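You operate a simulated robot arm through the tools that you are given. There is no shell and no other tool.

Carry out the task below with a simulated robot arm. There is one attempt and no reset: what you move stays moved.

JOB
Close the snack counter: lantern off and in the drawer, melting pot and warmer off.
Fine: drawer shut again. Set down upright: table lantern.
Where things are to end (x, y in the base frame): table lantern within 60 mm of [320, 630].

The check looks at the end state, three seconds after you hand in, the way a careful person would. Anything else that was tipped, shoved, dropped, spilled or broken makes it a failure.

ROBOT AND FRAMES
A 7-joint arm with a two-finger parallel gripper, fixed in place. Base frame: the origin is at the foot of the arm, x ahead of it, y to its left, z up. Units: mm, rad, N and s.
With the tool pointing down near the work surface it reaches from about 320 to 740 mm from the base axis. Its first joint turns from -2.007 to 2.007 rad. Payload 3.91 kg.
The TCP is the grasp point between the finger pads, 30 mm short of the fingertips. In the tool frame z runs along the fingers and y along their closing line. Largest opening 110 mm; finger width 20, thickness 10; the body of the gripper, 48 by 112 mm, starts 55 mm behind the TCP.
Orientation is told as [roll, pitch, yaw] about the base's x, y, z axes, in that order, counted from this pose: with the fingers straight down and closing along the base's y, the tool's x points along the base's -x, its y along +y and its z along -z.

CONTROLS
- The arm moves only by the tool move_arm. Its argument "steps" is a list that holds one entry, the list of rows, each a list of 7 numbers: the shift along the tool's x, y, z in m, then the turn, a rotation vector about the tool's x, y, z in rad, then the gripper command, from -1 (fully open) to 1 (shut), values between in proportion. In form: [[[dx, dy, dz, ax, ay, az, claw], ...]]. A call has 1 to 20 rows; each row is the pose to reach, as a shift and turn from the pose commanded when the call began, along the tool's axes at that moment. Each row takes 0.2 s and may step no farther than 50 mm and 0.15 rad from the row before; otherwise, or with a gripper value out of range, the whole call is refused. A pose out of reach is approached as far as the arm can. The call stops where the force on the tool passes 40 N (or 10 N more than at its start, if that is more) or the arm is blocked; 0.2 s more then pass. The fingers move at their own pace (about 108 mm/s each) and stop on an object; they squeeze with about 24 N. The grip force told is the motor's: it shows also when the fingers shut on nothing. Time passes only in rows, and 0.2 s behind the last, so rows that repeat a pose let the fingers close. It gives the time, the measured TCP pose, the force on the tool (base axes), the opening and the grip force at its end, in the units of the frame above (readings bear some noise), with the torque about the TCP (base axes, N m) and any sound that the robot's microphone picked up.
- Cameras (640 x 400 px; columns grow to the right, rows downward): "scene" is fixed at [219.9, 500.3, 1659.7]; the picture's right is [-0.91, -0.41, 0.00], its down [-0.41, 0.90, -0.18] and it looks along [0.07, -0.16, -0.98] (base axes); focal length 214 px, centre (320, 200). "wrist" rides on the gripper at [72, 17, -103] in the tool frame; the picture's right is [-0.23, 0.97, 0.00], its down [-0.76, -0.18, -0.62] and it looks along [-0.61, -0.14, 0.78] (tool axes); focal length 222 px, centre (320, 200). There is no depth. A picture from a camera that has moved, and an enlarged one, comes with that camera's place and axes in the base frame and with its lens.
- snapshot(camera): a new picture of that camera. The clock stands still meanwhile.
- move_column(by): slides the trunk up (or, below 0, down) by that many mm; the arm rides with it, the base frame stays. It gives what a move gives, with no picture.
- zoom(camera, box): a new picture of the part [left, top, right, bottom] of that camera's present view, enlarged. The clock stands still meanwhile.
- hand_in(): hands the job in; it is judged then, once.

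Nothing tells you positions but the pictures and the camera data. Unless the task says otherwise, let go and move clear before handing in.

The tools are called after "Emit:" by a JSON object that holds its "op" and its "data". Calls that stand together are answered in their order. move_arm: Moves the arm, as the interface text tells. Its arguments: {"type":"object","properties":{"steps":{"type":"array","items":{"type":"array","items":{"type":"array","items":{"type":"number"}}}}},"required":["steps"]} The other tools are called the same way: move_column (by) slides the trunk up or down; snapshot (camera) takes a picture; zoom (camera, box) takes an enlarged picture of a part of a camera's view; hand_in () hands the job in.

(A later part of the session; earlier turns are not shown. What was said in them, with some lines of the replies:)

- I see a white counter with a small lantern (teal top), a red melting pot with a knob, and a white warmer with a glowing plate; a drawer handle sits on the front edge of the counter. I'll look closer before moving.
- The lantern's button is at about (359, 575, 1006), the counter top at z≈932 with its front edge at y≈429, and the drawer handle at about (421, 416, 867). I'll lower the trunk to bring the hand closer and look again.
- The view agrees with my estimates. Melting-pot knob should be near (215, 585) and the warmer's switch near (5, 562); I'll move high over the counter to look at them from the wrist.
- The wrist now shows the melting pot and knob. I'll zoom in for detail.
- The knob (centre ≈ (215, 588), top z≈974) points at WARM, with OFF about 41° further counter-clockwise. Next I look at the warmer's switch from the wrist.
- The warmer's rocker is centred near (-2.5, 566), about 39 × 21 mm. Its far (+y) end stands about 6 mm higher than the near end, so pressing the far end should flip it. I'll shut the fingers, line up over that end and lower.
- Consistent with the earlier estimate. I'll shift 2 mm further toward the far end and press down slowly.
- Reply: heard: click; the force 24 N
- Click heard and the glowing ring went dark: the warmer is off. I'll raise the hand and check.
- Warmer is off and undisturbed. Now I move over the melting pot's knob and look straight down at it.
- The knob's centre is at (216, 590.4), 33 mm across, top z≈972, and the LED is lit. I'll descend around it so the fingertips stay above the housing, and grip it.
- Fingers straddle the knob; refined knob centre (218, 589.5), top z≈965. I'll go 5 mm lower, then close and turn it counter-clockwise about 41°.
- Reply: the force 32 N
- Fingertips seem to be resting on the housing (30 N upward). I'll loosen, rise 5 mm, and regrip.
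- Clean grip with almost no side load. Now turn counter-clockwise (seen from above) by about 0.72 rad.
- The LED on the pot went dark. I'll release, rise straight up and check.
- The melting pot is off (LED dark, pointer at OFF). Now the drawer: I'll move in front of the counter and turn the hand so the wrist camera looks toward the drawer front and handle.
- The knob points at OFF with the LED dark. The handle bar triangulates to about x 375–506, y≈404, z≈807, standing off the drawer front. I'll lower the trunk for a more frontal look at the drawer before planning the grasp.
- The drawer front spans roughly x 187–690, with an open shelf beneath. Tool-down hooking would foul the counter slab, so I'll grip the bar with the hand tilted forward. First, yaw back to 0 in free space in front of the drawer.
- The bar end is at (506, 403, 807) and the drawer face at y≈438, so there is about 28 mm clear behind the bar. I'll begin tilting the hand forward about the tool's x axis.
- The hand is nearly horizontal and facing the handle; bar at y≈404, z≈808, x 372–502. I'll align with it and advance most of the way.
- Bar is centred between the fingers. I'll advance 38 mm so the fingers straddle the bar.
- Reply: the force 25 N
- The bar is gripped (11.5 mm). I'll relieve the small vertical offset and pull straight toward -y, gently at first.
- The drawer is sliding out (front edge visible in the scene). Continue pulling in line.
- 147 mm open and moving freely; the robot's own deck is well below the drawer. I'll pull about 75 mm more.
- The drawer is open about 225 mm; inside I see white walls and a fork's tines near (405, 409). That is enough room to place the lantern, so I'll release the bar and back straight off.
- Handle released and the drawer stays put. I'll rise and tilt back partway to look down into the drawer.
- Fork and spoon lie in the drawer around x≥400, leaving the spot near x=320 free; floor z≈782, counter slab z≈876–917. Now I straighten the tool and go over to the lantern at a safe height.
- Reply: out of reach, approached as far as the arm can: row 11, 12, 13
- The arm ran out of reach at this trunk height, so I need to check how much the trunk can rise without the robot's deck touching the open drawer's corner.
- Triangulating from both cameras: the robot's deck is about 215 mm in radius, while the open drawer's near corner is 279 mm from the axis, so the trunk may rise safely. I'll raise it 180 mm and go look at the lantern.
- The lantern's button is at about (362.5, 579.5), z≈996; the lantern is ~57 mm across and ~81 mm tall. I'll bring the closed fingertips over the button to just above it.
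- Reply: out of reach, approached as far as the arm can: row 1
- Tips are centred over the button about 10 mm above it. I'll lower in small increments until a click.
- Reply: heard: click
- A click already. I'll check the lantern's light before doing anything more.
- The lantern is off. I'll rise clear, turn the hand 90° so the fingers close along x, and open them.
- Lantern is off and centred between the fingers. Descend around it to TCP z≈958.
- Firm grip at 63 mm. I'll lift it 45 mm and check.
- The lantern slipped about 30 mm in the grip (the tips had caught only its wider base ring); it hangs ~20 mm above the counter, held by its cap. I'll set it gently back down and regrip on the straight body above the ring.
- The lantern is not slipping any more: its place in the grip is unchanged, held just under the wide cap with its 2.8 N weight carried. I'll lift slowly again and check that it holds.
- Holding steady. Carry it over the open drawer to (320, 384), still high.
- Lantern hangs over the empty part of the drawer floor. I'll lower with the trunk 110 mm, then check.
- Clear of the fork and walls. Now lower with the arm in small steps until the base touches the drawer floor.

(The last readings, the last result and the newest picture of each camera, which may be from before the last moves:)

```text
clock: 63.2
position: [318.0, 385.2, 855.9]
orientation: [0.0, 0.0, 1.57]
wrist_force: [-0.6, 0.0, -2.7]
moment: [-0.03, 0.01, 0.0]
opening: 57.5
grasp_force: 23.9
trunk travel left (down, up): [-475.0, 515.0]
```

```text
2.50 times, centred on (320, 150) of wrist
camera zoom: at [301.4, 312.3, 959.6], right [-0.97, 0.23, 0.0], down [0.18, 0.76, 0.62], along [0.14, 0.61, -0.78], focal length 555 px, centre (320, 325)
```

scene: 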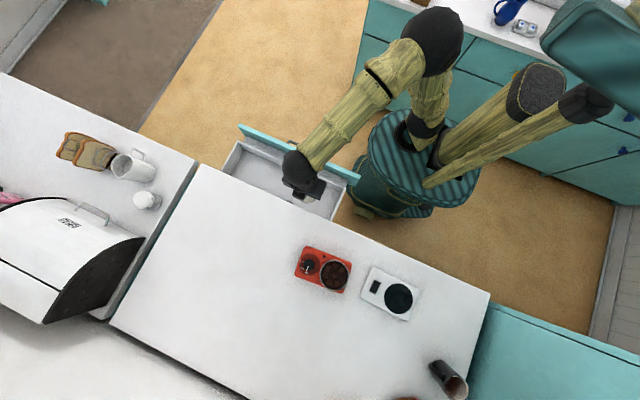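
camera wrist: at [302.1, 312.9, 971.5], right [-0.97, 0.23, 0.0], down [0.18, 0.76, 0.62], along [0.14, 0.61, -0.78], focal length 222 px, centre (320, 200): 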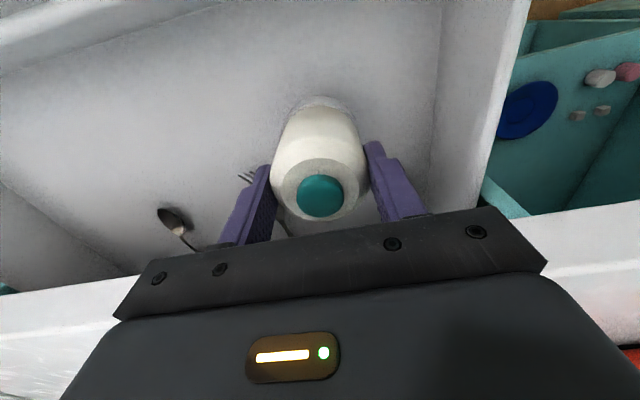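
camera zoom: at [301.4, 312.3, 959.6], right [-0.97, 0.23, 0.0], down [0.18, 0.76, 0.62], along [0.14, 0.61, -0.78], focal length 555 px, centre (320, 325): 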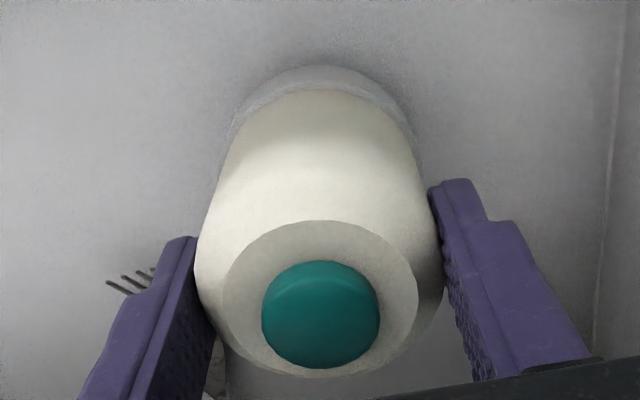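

Emit:
{"op": "move_arm", "data": {"steps": [[[0, 0, 0.002, 0, 0, 0, 1], [0, 0, 0.004, 0, 0, 0, 1], [0, 0, 0.004, 0, 0, 0, 1]]]}}

```text
clock: 64.0
position: [317.9, 383.5, 852.1]
orientation: [0.0, -0.001, 1.57]
wrist_force: [-0.6, -0.8, -2.5]
moment: [-0.04, 0.01, 0.05]
opening: 57.5
grasp_force: 24.1
trunk travel left (down, up): [-475.0, 515.0]
```

Emit:
{"op": "move_arm", "data": {"steps": [[[0, 0, 0.002, 0, 0, 0, 1], [0, 0, 0.004, 0, 0, 0, 1], [0, 0, 0.004, 0, 0, 0, 1]]]}}

Emit:
{"op": "snapshot", "data": {"camera": "wrist"}}

Emit:
{"op": "zoom", "data": {"camera": "scene", "box": [270, 160, 350, 220]}}

```text
clock: 64.8
position: [319.1, 384.8, 847.7]
orientation: [0.0, 0.001, 1.57]
wrist_force: [0.1, 0.6, -2.0]
moment: [-0.01, -0.02, 0.02]
opening: 57.5
grasp_force: 24.1
trunk travel left (down, up): [-475.0, 515.0]
```

```text
taken
camera wrist: at [301.6, 312.1, 951.3], right [-0.97, 0.23, 0.0], down [0.18, 0.76, 0.62], along [0.14, 0.61, -0.78], focal length 222 px, centre (320, 200)
```

wrist: 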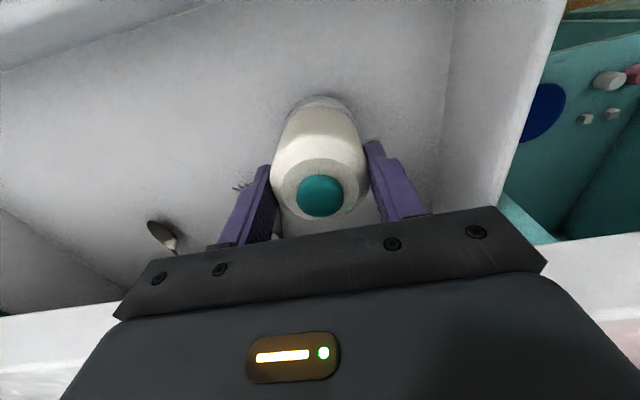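

```text
6.67 times, centred on (310, 190) of scene
camera zoom: at [219.9, 500.3, 1659.7], right [-0.91, -0.41, 0.0], down [-0.41, 0.9, -0.18], along [0.07, -0.16, -0.98], focal length 1430 px, centre (387, 267)
```

zoom: 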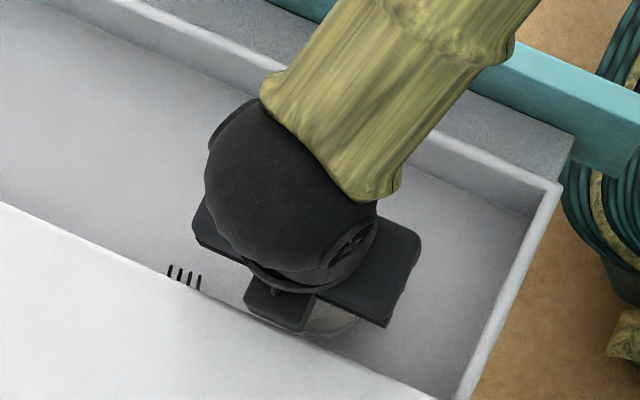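

Still hanging free (fork tines curve up, so the floor is a bit lower than estimated). Continue lowering in small steps.

Emit:
{"op": "move_arm", "data": {"steps": [[[0, 0, 0.002, 0, 0, 0, 1], [0, 0, 0.004, 0, 0, 0, 1], [0, 0, 0.004, 0, 0, 0, 1]]]}}

```text
clock: 65.6
position: [317.7, 383.7, 843.9]
orientation: [0.0, 0.001, 1.571]
wrist_force: [-1.5, -0.3, -2.7]
moment: [-0.02, 0.05, 0.0]
opening: 57.3
grasp_force: 23.9
trunk travel left (down, up): [-475.0, 515.0]
```

Emit:
{"op": "move_arm", "data": {"steps": [[[0, 0, 0.002, 0, 0, 0, 1], [0, 0, 0.004, 0, 0, 0, 1], [0, 0, 0.004, 0, 0, 0, 1]]]}}

Emit:
{"op": "zoom", "data": {"camera": "wrist", "box": [220, 70, 420, 230]}}

```text
clock: 66.4
position: [317.6, 382.8, 840.5]
orientation: [0.0, -0.001, 1.57]
wrist_force: [-0.5, -0.1, -1.7]
moment: [0.01, 0.04, -0.01]
opening: 57.3
grasp_force: 23.9
trunk travel left (down, up): [-475.0, 515.0]
```

```text
2.50 times, centred on (320, 150) of wrist
camera zoom: at [301.1, 311.5, 943.8], right [-0.97, 0.23, 0.0], down [0.18, 0.76, 0.62], along [0.14, 0.61, -0.78], focal length 555 px, centre (320, 325)
```

zoom: 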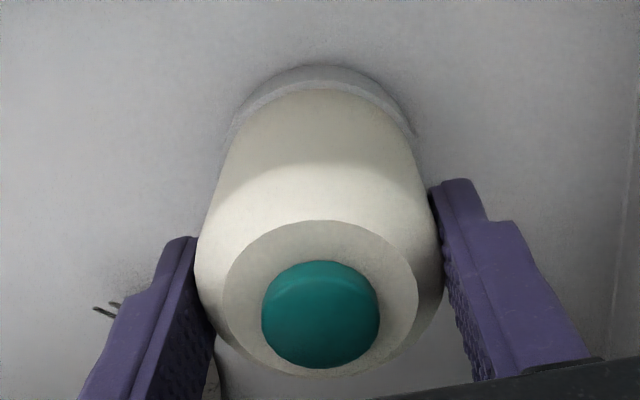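

Emit:
{"op": "move_arm", "data": {"steps": [[[0, 0, 0.0015, 0, 0, 0, 1], [0, 0, 0.003, 0, 0, 0, 1], [0, 0, 0.003, 0, 0, 0, 1]]]}}

```text
clock: 67.2
position: [317.8, 383.1, 838.2]
orientation: [-0.004, -0.003, 1.57]
wrist_force: [0.7, 0.5, 24.2]
moment: [0.06, -0.07, 0.04]
opening: 58.0
grasp_force: 23.7
trunk travel left (down, up): [-475.0, 515.0]
```

Contact with the drawer floor (24 N). I'll ease up 1.5 mm and open the fingers gradually.

Emit:
{"op": "move_arm", "data": {"steps": [[[0, 0, -0.0015, 0, 0, 0, 1], [0, 0, -0.0015, 0, 0, 0, 1], [0, 0, -0.0015, 0, 0, 0, -0.1], [0, 0, -0.0015, 0, 0, 0, -0.2], [0, 0, -0.0015, 0, 0, 0, -0.3], [0, 0, -0.0015, 0, 0, 0, -0.4]]]}}

Emit:
{"op": "zoom", "data": {"camera": "wrist", "box": [220, 70, 420, 230]}}

```text
clock: 68.6
position: [318.7, 383.7, 836.7]
orientation: [0.001, -0.001, 1.571]
wrist_force: [0.6, -0.8, 0.7]
moment: [-0.01, 0.02, -0.01]
opening: 77.0
grasp_force: 0.0
trunk travel left (down, up): [-475.0, 515.0]
```

```text
2.50 times, centred on (320, 150) of wrist
camera zoom: at [301.7, 311.8, 941.7], right [-0.97, 0.23, 0.0], down [0.18, 0.76, 0.62], along [0.14, 0.61, -0.78], focal length 555 px, centre (320, 325)
```

zoom: 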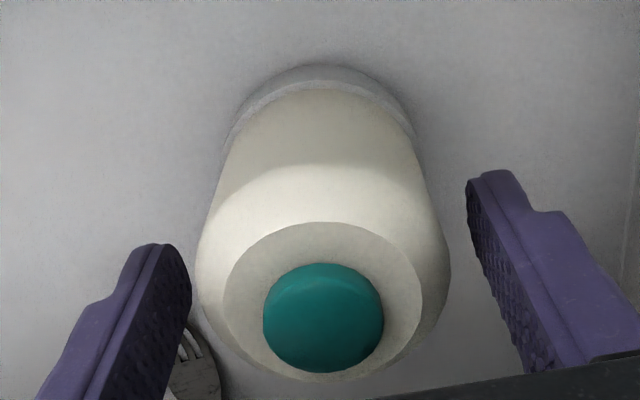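

The lantern stands free and upright on the drawer floor. I'll rise straight up and look.

Emit:
{"op": "move_arm", "data": {"steps": [[[0, 0, -0.02, 0, 0, 0, -0.4], [0, 0, -0.05, 0, 0, 0, -0.4], [0, 0, -0.085, 0, 0, 0, -0.4], [0, 0, -0.12, 0, 0, 0, -0.4], [0, 0, -0.16, 0, 0, 0, -0.4]]]}}

Emit:
{"op": "snapshot", "data": {"camera": "wrist"}}

Emit:
{"op": "zoom", "data": {"camera": "scene", "box": [210, 110, 390, 230]}}

```text
clock: 69.8
position: [319.8, 383.7, 996.8]
orientation: [0.0, 0.0, 1.571]
wrist_force: [0.1, -0.9, -0.2]
moment: [0.02, -0.01, -0.04]
opening: 76.9
grasp_force: 0.0
trunk travel left (down, up): [-475.0, 515.0]
```

```text
taken
camera wrist: at [302.9, 311.6, 1100.9], right [-0.97, 0.23, 0.0], down [0.18, 0.76, 0.62], along [0.14, 0.61, -0.78], focal length 222 px, centre (320, 200)
```

wrist: 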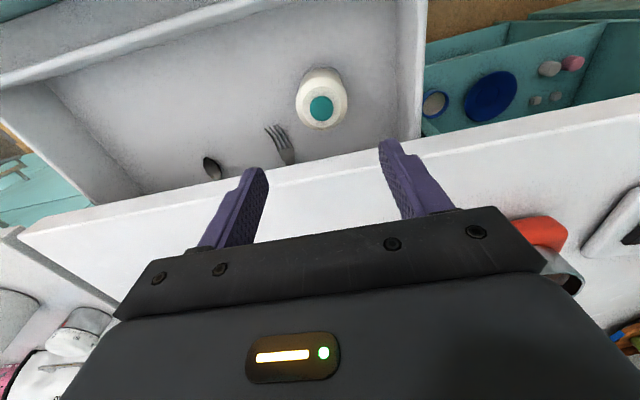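

```text
3.33 times, centred on (300, 170) of scene
camera zoom: at [219.9, 500.3, 1659.7], right [-0.91, -0.41, 0.0], down [-0.41, 0.9, -0.18], along [0.07, -0.16, -0.98], focal length 715 px, centre (387, 300)
```

zoom: 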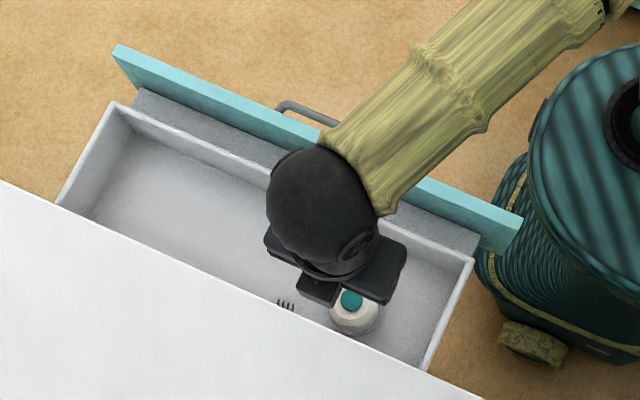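

The lantern stands upright at about (318.5, 384), which becomes ≈ (318, 607) when the drawer shuts; its top is well below the counter slab. Now back to the handle: first to the free spot in front of the drawer with yaw 0.

Emit:
{"op": "move_arm", "data": {"steps": [[[0.0245, -0.0107, -0.01, 0, 0, 0.142, 0], [0.049, -0.0214, -0.012, 0, 0, 0.285, 0], [0.0735, -0.032, -0.012, 0, 0, 0.428, 0.3], [0.098, -0.043, -0.012, 0, 0, 0.571, 0.3], [0.1225, -0.0535, -0.012, 0, 0, 0.714, 0.3], [0.147, -0.064, -0.012, 0, 0, 0.857, 0.3], [0.1715, -0.075, -0.012, 0, 0, 1.0, 0.3], [0.196, -0.0855, -0.012, 0, 0, 1.142, 0.3], [0.2205, -0.096, -0.012, 0, 0, 1.285, 0.3], [0.245, -0.107, -0.012, 0, 0, 1.428, 0.3], [0.27, -0.118, -0.012, 0, 0, 1.571, 0.3]]]}}

Emit:
{"op": "move_column", "data": {"by": -70}}

Emit:
{"op": "snapshot", "data": {"camera": "scene"}}

Emit:
{"op": "zoom", "data": {"camera": "scene", "box": [210, 110, 390, 230]}}

```text
clock: 72.2
position: [436.2, 112.8, 1007.5]
orientation: [0.0, 0.001, -0.003]
wrist_force: [0.5, -0.5, -0.8]
moment: [-0.02, 0.0, -0.02]
opening: 38.4
grasp_force: 0.1
trunk travel left (down, up): [-475.0, 515.0]
```

```text
clock: 73.3
position: [437.2, 112.7, 939.8]
orientation: [-0.001, -0.001, 0.001]
wrist_force: [0.0, 0.0, 0.2]
moment: [-0.01, -0.01, -0.02]
opening: 38.2
grasp_force: 0.0
trunk travel left (down, up): [-405.0, 585.0]
```

```text
taken
```

scene: 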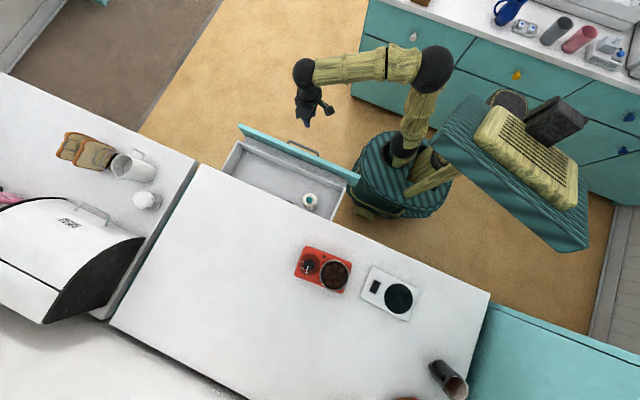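

```text
3.33 times, centred on (300, 170) of scene
camera zoom: at [219.9, 500.3, 1659.7], right [-0.91, -0.41, 0.0], down [-0.41, 0.9, -0.18], along [0.07, -0.16, -0.98], focal length 715 px, centre (387, 300)
```

zoom: 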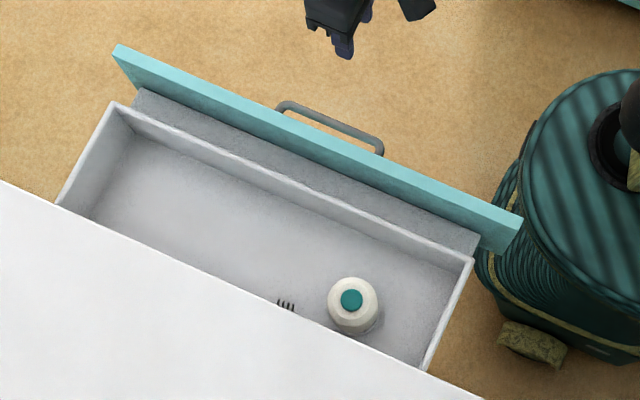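

The lantern stands upright and untouched. Now tilt the hand forward again while descending to the pre-grasp spot before the bar.

Emit:
{"op": "move_arm", "data": {"steps": [[[0, 0, 0, -0.14, 0, 0, 0.2], [0, 0, 0, -0.28, 0, 0, 0.2], [0, 0, 0, -0.42, 0, 0, 0.2], [0, 0, 0.0, -0.56, 0, 0, 0.2], [0, 0, 0.02, -0.7, 0, 0, 0.2], [0, 0, 0.04, -0.84, 0, 0, 0.2], [0, 0, 0.06, -0.98, 0, 0, 0.2], [0, 0, 0.08, -1.12, 0, 0, 0.2], [0, 0, 0.1, -1.26, 0, 0, 0.2], [0, 0, 0.124, -1.4, 0, 0, 0.2]]]}}

Emit:
{"op": "snapshot", "data": {"camera": "wrist"}}

Emit:
{"op": "snapshot", "data": {"camera": "scene"}}

```text
clock: 75.5
position: [435.2, 114.3, 815.7]
orientation: [1.402, -0.003, -0.002]
wrist_force: [0.2, -0.3, 0.4]
moment: [0.01, 0.0, -0.04]
opening: 44.2
grasp_force: 0.1
trunk travel left (down, up): [-405.0, 585.0]
```

```text
taken
camera wrist: at [363.5, 16.0, 849.7], right [0.23, 0.16, 0.96], down [0.76, -0.64, -0.07], along [0.61, 0.75, -0.27], focal length 222 px, centre (320, 200)
```

wrist: 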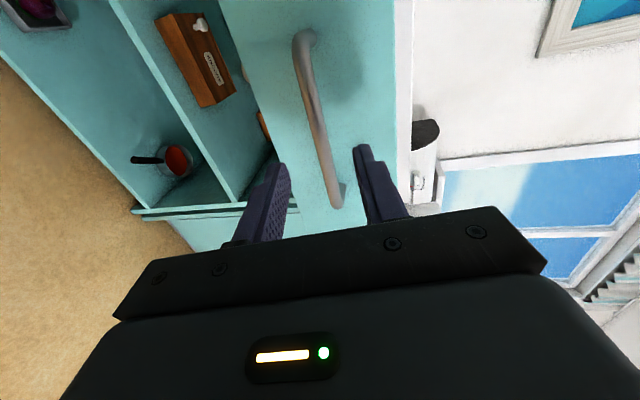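

```text
taken
```

scene: 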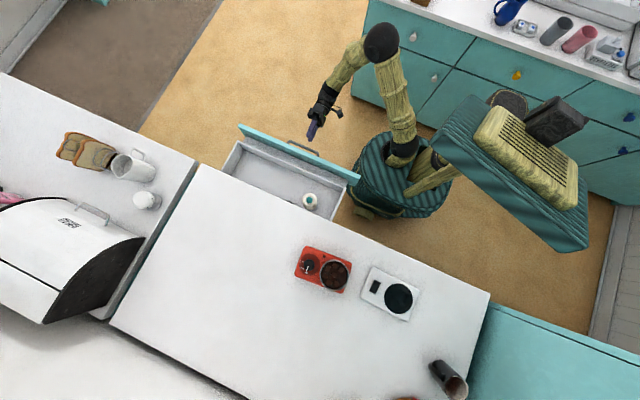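

Same pose as when I let go of the handle. Advance 54 mm and grip the bar.

Emit:
{"op": "move_arm", "data": {"steps": [[[-0.001, 0, 0.02, 0, 0, 0, 0.2], [-0.001, 0, 0.04, 0, 0, 0, 0.2], [-0.001, 0, 0.053, 0, 0, 0, 0.2], [-0.001, 0, 0.053, 0, 0, 0, 0.6], [-0.001, 0, 0.053, 0, 0, 0, 1], [-0.001, 0, 0.053, 0, 0, 0, 1], [-0.001, 0, 0.053, 0, 0, 0, 1]]]}}

Emit:
{"op": "snapshot", "data": {"camera": "wrist"}}

```text
clock: 77.1
position: [438.0, 164.2, 806.9]
orientation: [1.404, -0.003, 0.001]
wrist_force: [7.3, 0.8, 26.7]
moment: [0.45, 0.36, 0.53]
opening: 11.9
grasp_force: 44.7
trunk travel left (down, up): [-405.0, 585.0]
```

```text
taken
camera wrist: at [365.5, 66.2, 841.7], right [0.22, 0.16, 0.96], down [0.76, -0.64, -0.07], along [0.61, 0.75, -0.27], focal length 222 px, centre (320, 200)
```

wrist: 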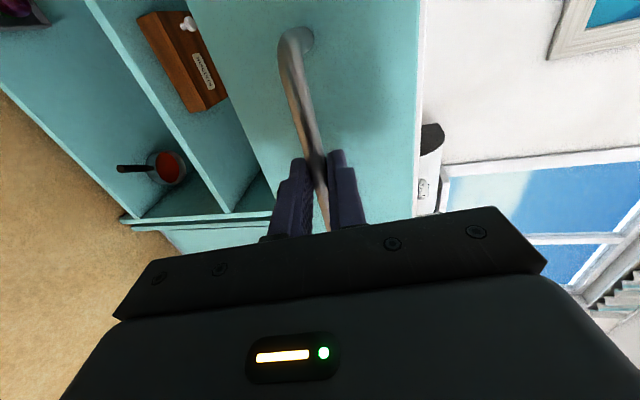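

Bar gripped. I'll relieve the vertical offset and push the drawer in smoothly along +y.

Emit:
{"op": "move_arm", "data": {"steps": [[[0, 0.0035, 0, 0, 0, 0, 1], [0, 0.0039, 0.003, 0, 0, 0, 1], [0, 0.0049, 0.009, 0, 0, 0, 1], [0, 0.0062, 0.017, 0, 0, 0, 1], [0, 0.0079, 0.027, 0, 0, 0, 1], [0, 0.0098, 0.038, 0, 0, 0, 1], [0, 0.0117, 0.049, 0, 0, 0, 1], [0, 0.0136, 0.06, 0, 0, 0, 1], [0, 0.0155, 0.071, 0, 0, 0, 1], [0, 0.0174, 0.082, 0, 0, 0, 1], [0, 0.0193, 0.093, 0, 0, 0, 1], [0, 0.0209, 0.102, 0, 0, 0, 1], [0, 0.022, 0.109, 0, 0, 0, 1], [0, 0.0226, 0.113, 0, 0, 0, 1]]]}}

Emit:
{"op": "zoom", "data": {"camera": "scene", "box": [210, 110, 390, 230]}}

```text
clock: 80.1
position: [436.8, 280.6, 808.2]
orientation: [1.398, 0.002, 0.001]
wrist_force: [1.0, -0.4, -11.3]
moment: [-0.14, 0.1, 0.2]
opening: 11.6
grasp_force: 44.4
trunk travel left (down, up): [-405.0, 585.0]
```

```text
3.33 times, centred on (300, 170) of scene
camera zoom: at [219.9, 500.3, 1659.7], right [-0.91, -0.41, 0.0], down [-0.41, 0.9, -0.18], along [0.07, -0.16, -0.98], focal length 715 px, centre (387, 300)
```

zoom: 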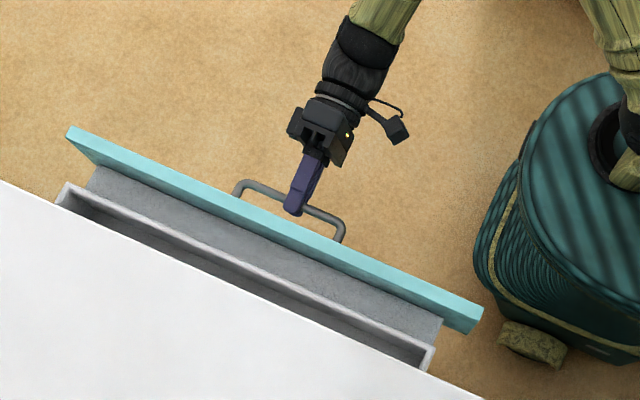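

The lantern has passed under the counter without resistance. Continue to push the remaining ~107 mm, slowing at the end.

Emit:
{"op": "move_arm", "data": {"steps": [[[0, -0.0005, 0.004, 0, 0, 0, 1], [0, 0.0009, 0.012, 0, 0, 0, 1], [0, 0.0026, 0.022, 0, 0, 0, 1], [0, 0.0045, 0.033, 0, 0, 0, 1], [0, 0.0064, 0.044, 0, 0, 0, 1], [0, 0.0082, 0.055, 0, 0, 0, 1], [0, 0.0101, 0.066, 0, 0, 0, 1], [0, 0.0118, 0.076, 0, 0, 0, 1], [0, 0.0132, 0.084, 0, 0, 0, 1], [0, 0.0144, 0.091, 0, 0, 0, 1], [0, 0.0153, 0.096, 0, 0, 0, 1], [0, 0.016, 0.1, 0, 0, 0, 1]]]}}

Emit:
{"op": "zoom", "data": {"camera": "scene", "box": [210, 110, 390, 230]}}

```text
clock: 82.7
position: [438.2, 382.0, 808.1]
orientation: [1.4, 0.002, -0.001]
wrist_force: [6.4, -0.1, 10.2]
moment: [0.17, -0.02, -0.6]
opening: 12.0
grasp_force: 45.2
trunk travel left (down, up): [-405.0, 585.0]
```

```text
3.33 times, centred on (300, 170) of scene
camera zoom: at [219.9, 500.3, 1659.7], right [-0.91, -0.41, 0.0], down [-0.41, 0.9, -0.18], along [0.07, -0.16, -0.98], focal length 715 px, centre (387, 300)
```

zoom: 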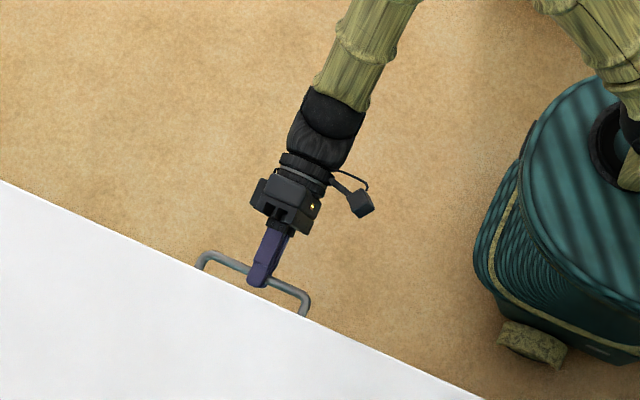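

Nearly shut. Push the last millimetres gently until it stops.

Emit:
{"op": "move_arm", "data": {"steps": [[[0, 0.001, 0.002, 0, 0, 0, 1], [0, 0.0013, 0.004, 0, 0, 0, 1], [0, 0.0017, 0.006, 0, 0, 0, 1], [0, 0.002, 0.008, 0, 0, 0, 1], [0, 0.002, 0.008, 0, 0, 0, 1]]]}}

```text
clock: 83.9
position: [437.6, 388.1, 807.8]
orientation: [1.401, 0.001, 0.0]
wrist_force: [5.7, -11.3, 11.1]
moment: [0.17, 0.14, 0.3]
opening: 11.9
grasp_force: 45.4
trunk travel left (down, up): [-405.0, 585.0]
```

Emit:
{"op": "move_arm", "data": {"steps": [[[0, 0.0003, 0.002, 0, 0, 0, 1], [0, 0.0003, 0.002, 0, 0, 0, 1]]]}}

Emit:
{"op": "snapshot", "data": {"camera": "wrist"}}

Emit:
{"op": "zoom", "data": {"camera": "scene", "box": [210, 150, 350, 230]}}

```text
clock: 84.5
position: [436.3, 389.4, 807.2]
orientation: [1.398, 0.001, -0.004]
wrist_force: [0.6, -29.2, 6.3]
moment: [0.02, 0.07, 0.49]
opening: 11.5
grasp_force: 44.9
trunk travel left (down, up): [-405.0, 585.0]
```

```text
taken
camera wrist: at [365.5, 290.6, 842.4], right [0.23, 0.17, 0.96], down [0.76, -0.65, -0.07], along [0.61, 0.75, -0.27], focal length 222 px, centre (320, 200)
```

wrist: 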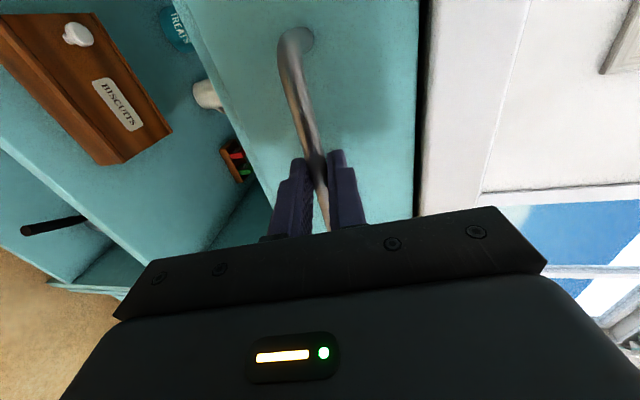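

```text
4.57 times, centred on (280, 190) of scene
camera zoom: at [219.9, 500.3, 1659.7], right [-0.91, -0.41, 0.0], down [-0.41, 0.9, -0.18], along [0.07, -0.16, -0.98], focal length 980 px, centre (503, 246)
```

zoom: 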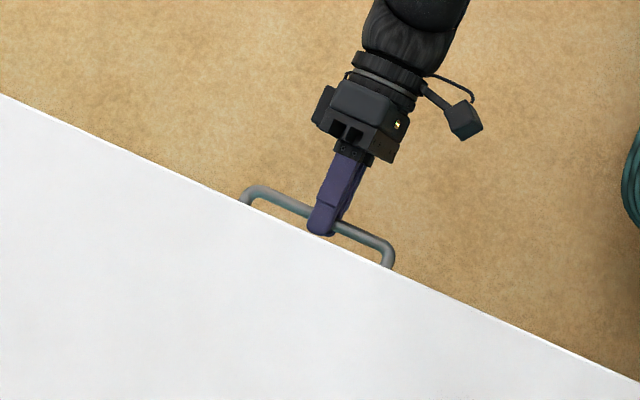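

The drawer is hard against its stop (29 N), looking just as it did before I opened it. Relax the push, open the fingers and back off straight.

Emit:
{"op": "move_arm", "data": {"steps": [[[0, -0.0002, -0.0015, 0, 0, 0, 1], [0, -0.0002, -0.0015, 0, 0, 0, 0.5], [0, -0.0002, -0.0015, 0, 0, 0, 0.1], [0, -0.0002, -0.0015, 0, 0, 0, 0.1], [0, -0.0002, -0.015, 0, 0, 0, 0.1], [0, -0.0002, -0.04, 0, 0, 0, 0.1], [0, -0.0002, -0.08, 0, 0, 0, 0.1], [0, -0.0002, -0.12, 0, 0, 0, 0.1]]]}}

Emit:
{"op": "snapshot", "data": {"camera": "wrist"}}

Emit:
{"op": "zoom", "data": {"camera": "scene", "box": [240, 170, 320, 230]}}

```text
clock: 86.3
position: [437.1, 273.7, 829.1]
orientation: [1.4, 0.001, -0.001]
wrist_force: [-0.8, 0.2, -1.1]
moment: [0.0, 0.0, 0.01]
opening: 49.4
grasp_force: 0.2
trunk travel left (down, up): [-405.0, 585.0]
```

```text
taken
camera wrist: at [364.8, 174.9, 863.4], right [0.23, 0.17, 0.96], down [0.76, -0.64, -0.07], along [0.61, 0.75, -0.27], focal length 222 px, centre (320, 200)
```

wrist: 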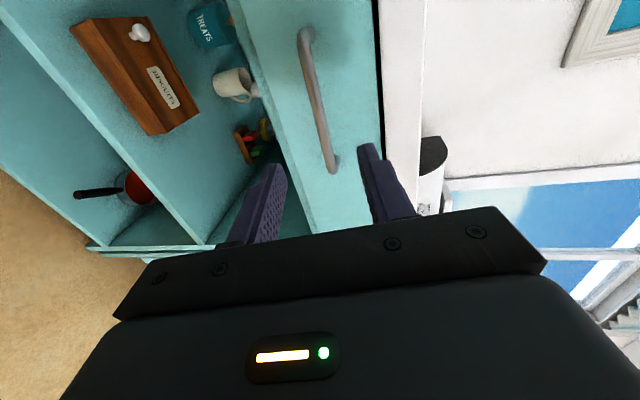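

```text
6.67 times, centred on (280, 200) of scene
camera zoom: at [219.9, 500.3, 1659.7], right [-0.91, -0.41, 0.0], down [-0.41, 0.9, -0.18], along [0.07, -0.16, -0.98], focal length 1430 px, centre (587, 200)
```

zoom: 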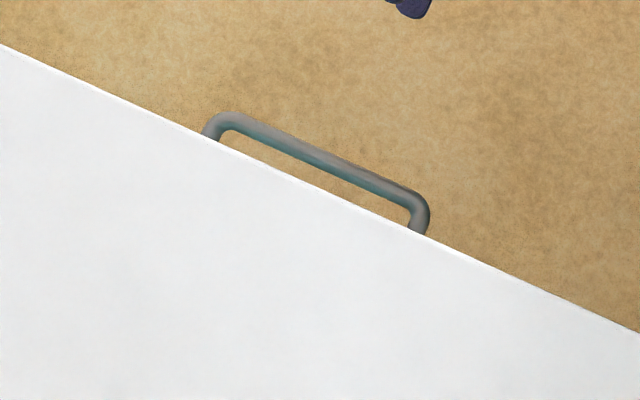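

The handle sits exactly where it was originally, so the drawer is shut. A final look at the counter.

Emit:
{"op": "zoom", "data": {"camera": "scene", "box": [240, 170, 440, 330]}}

Emit:
{"op": "snapshot", "data": {"camera": "scene"}}

Emit:
{"op": "zoom", "data": {"camera": "scene", "box": [360, 270, 400, 300]}}

```text
2.50 times, centred on (340, 250) of scene
camera zoom: at [219.9, 500.3, 1659.7], right [-0.91, -0.41, 0.0], down [-0.41, 0.9, -0.18], along [0.07, -0.16, -0.98], focal length 536 px, centre (270, 75)
```

zoom: 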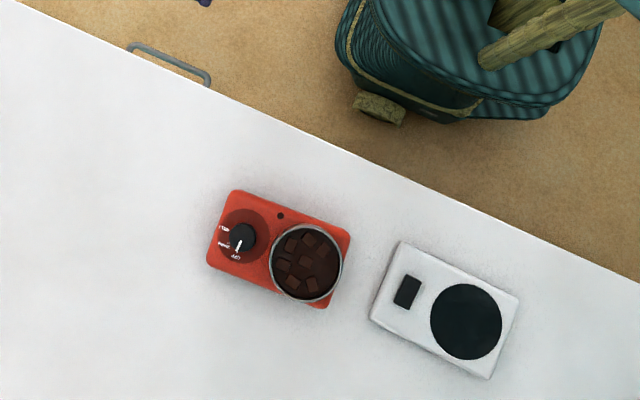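

```text
taken
```

scene: 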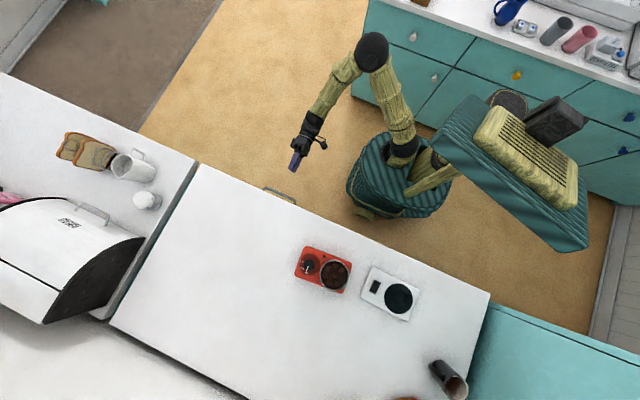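

```text
13.33 times, centred on (380, 285) of scene
camera zoom: at [219.9, 500.3, 1659.7], right [-0.91, -0.41, 0.0], down [-0.41, 0.9, -0.18], along [0.07, -0.16, -0.98], focal length 2860 px, centre (-480, -933)
```

zoom: 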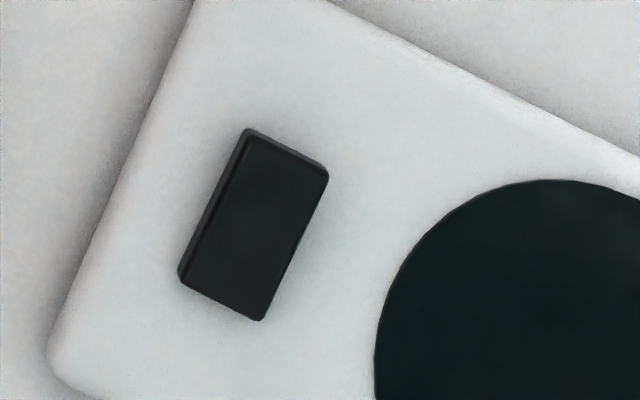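

The warmer's ring is dark. The melting pot's knob is at OFF with its LED out. The lantern was switched off and set upright in the drawer, and the drawer is shut. The hand is clear of everything, so I'm handing in.

Emit:
{"op": "hand_in", "data": {}}

```text
The job is handed in.
```

The snack counter is closed and the job is handed in. I haven't had a verdict back.

- **Warmer:** off. I pressed its rocker once, heard the click, and the glowing ring went dark.
- **Melting pot:** off. The knob points at OFF and its light is out. My fingertips pressed on its housing for a moment while I lined up on the knob, and it may have shifted about 1 mm.
- **Lantern:** off, and set upright in the drawer. By my estimate it ends at about (318, 607), roughly 23 mm from the target. It slipped about 30 mm in the grip on the first lift, but I noticed before moving it anywhere and it held steady after that.
- **Drawer:** shut. I pushed it to its stop, and the handle is back where it started.

I couldn't see the lantern once the drawer was closed. It was standing upright beforehand, and nothing resisted or made a noise on the way in. The fork and spoon in the drawer were left untouched.
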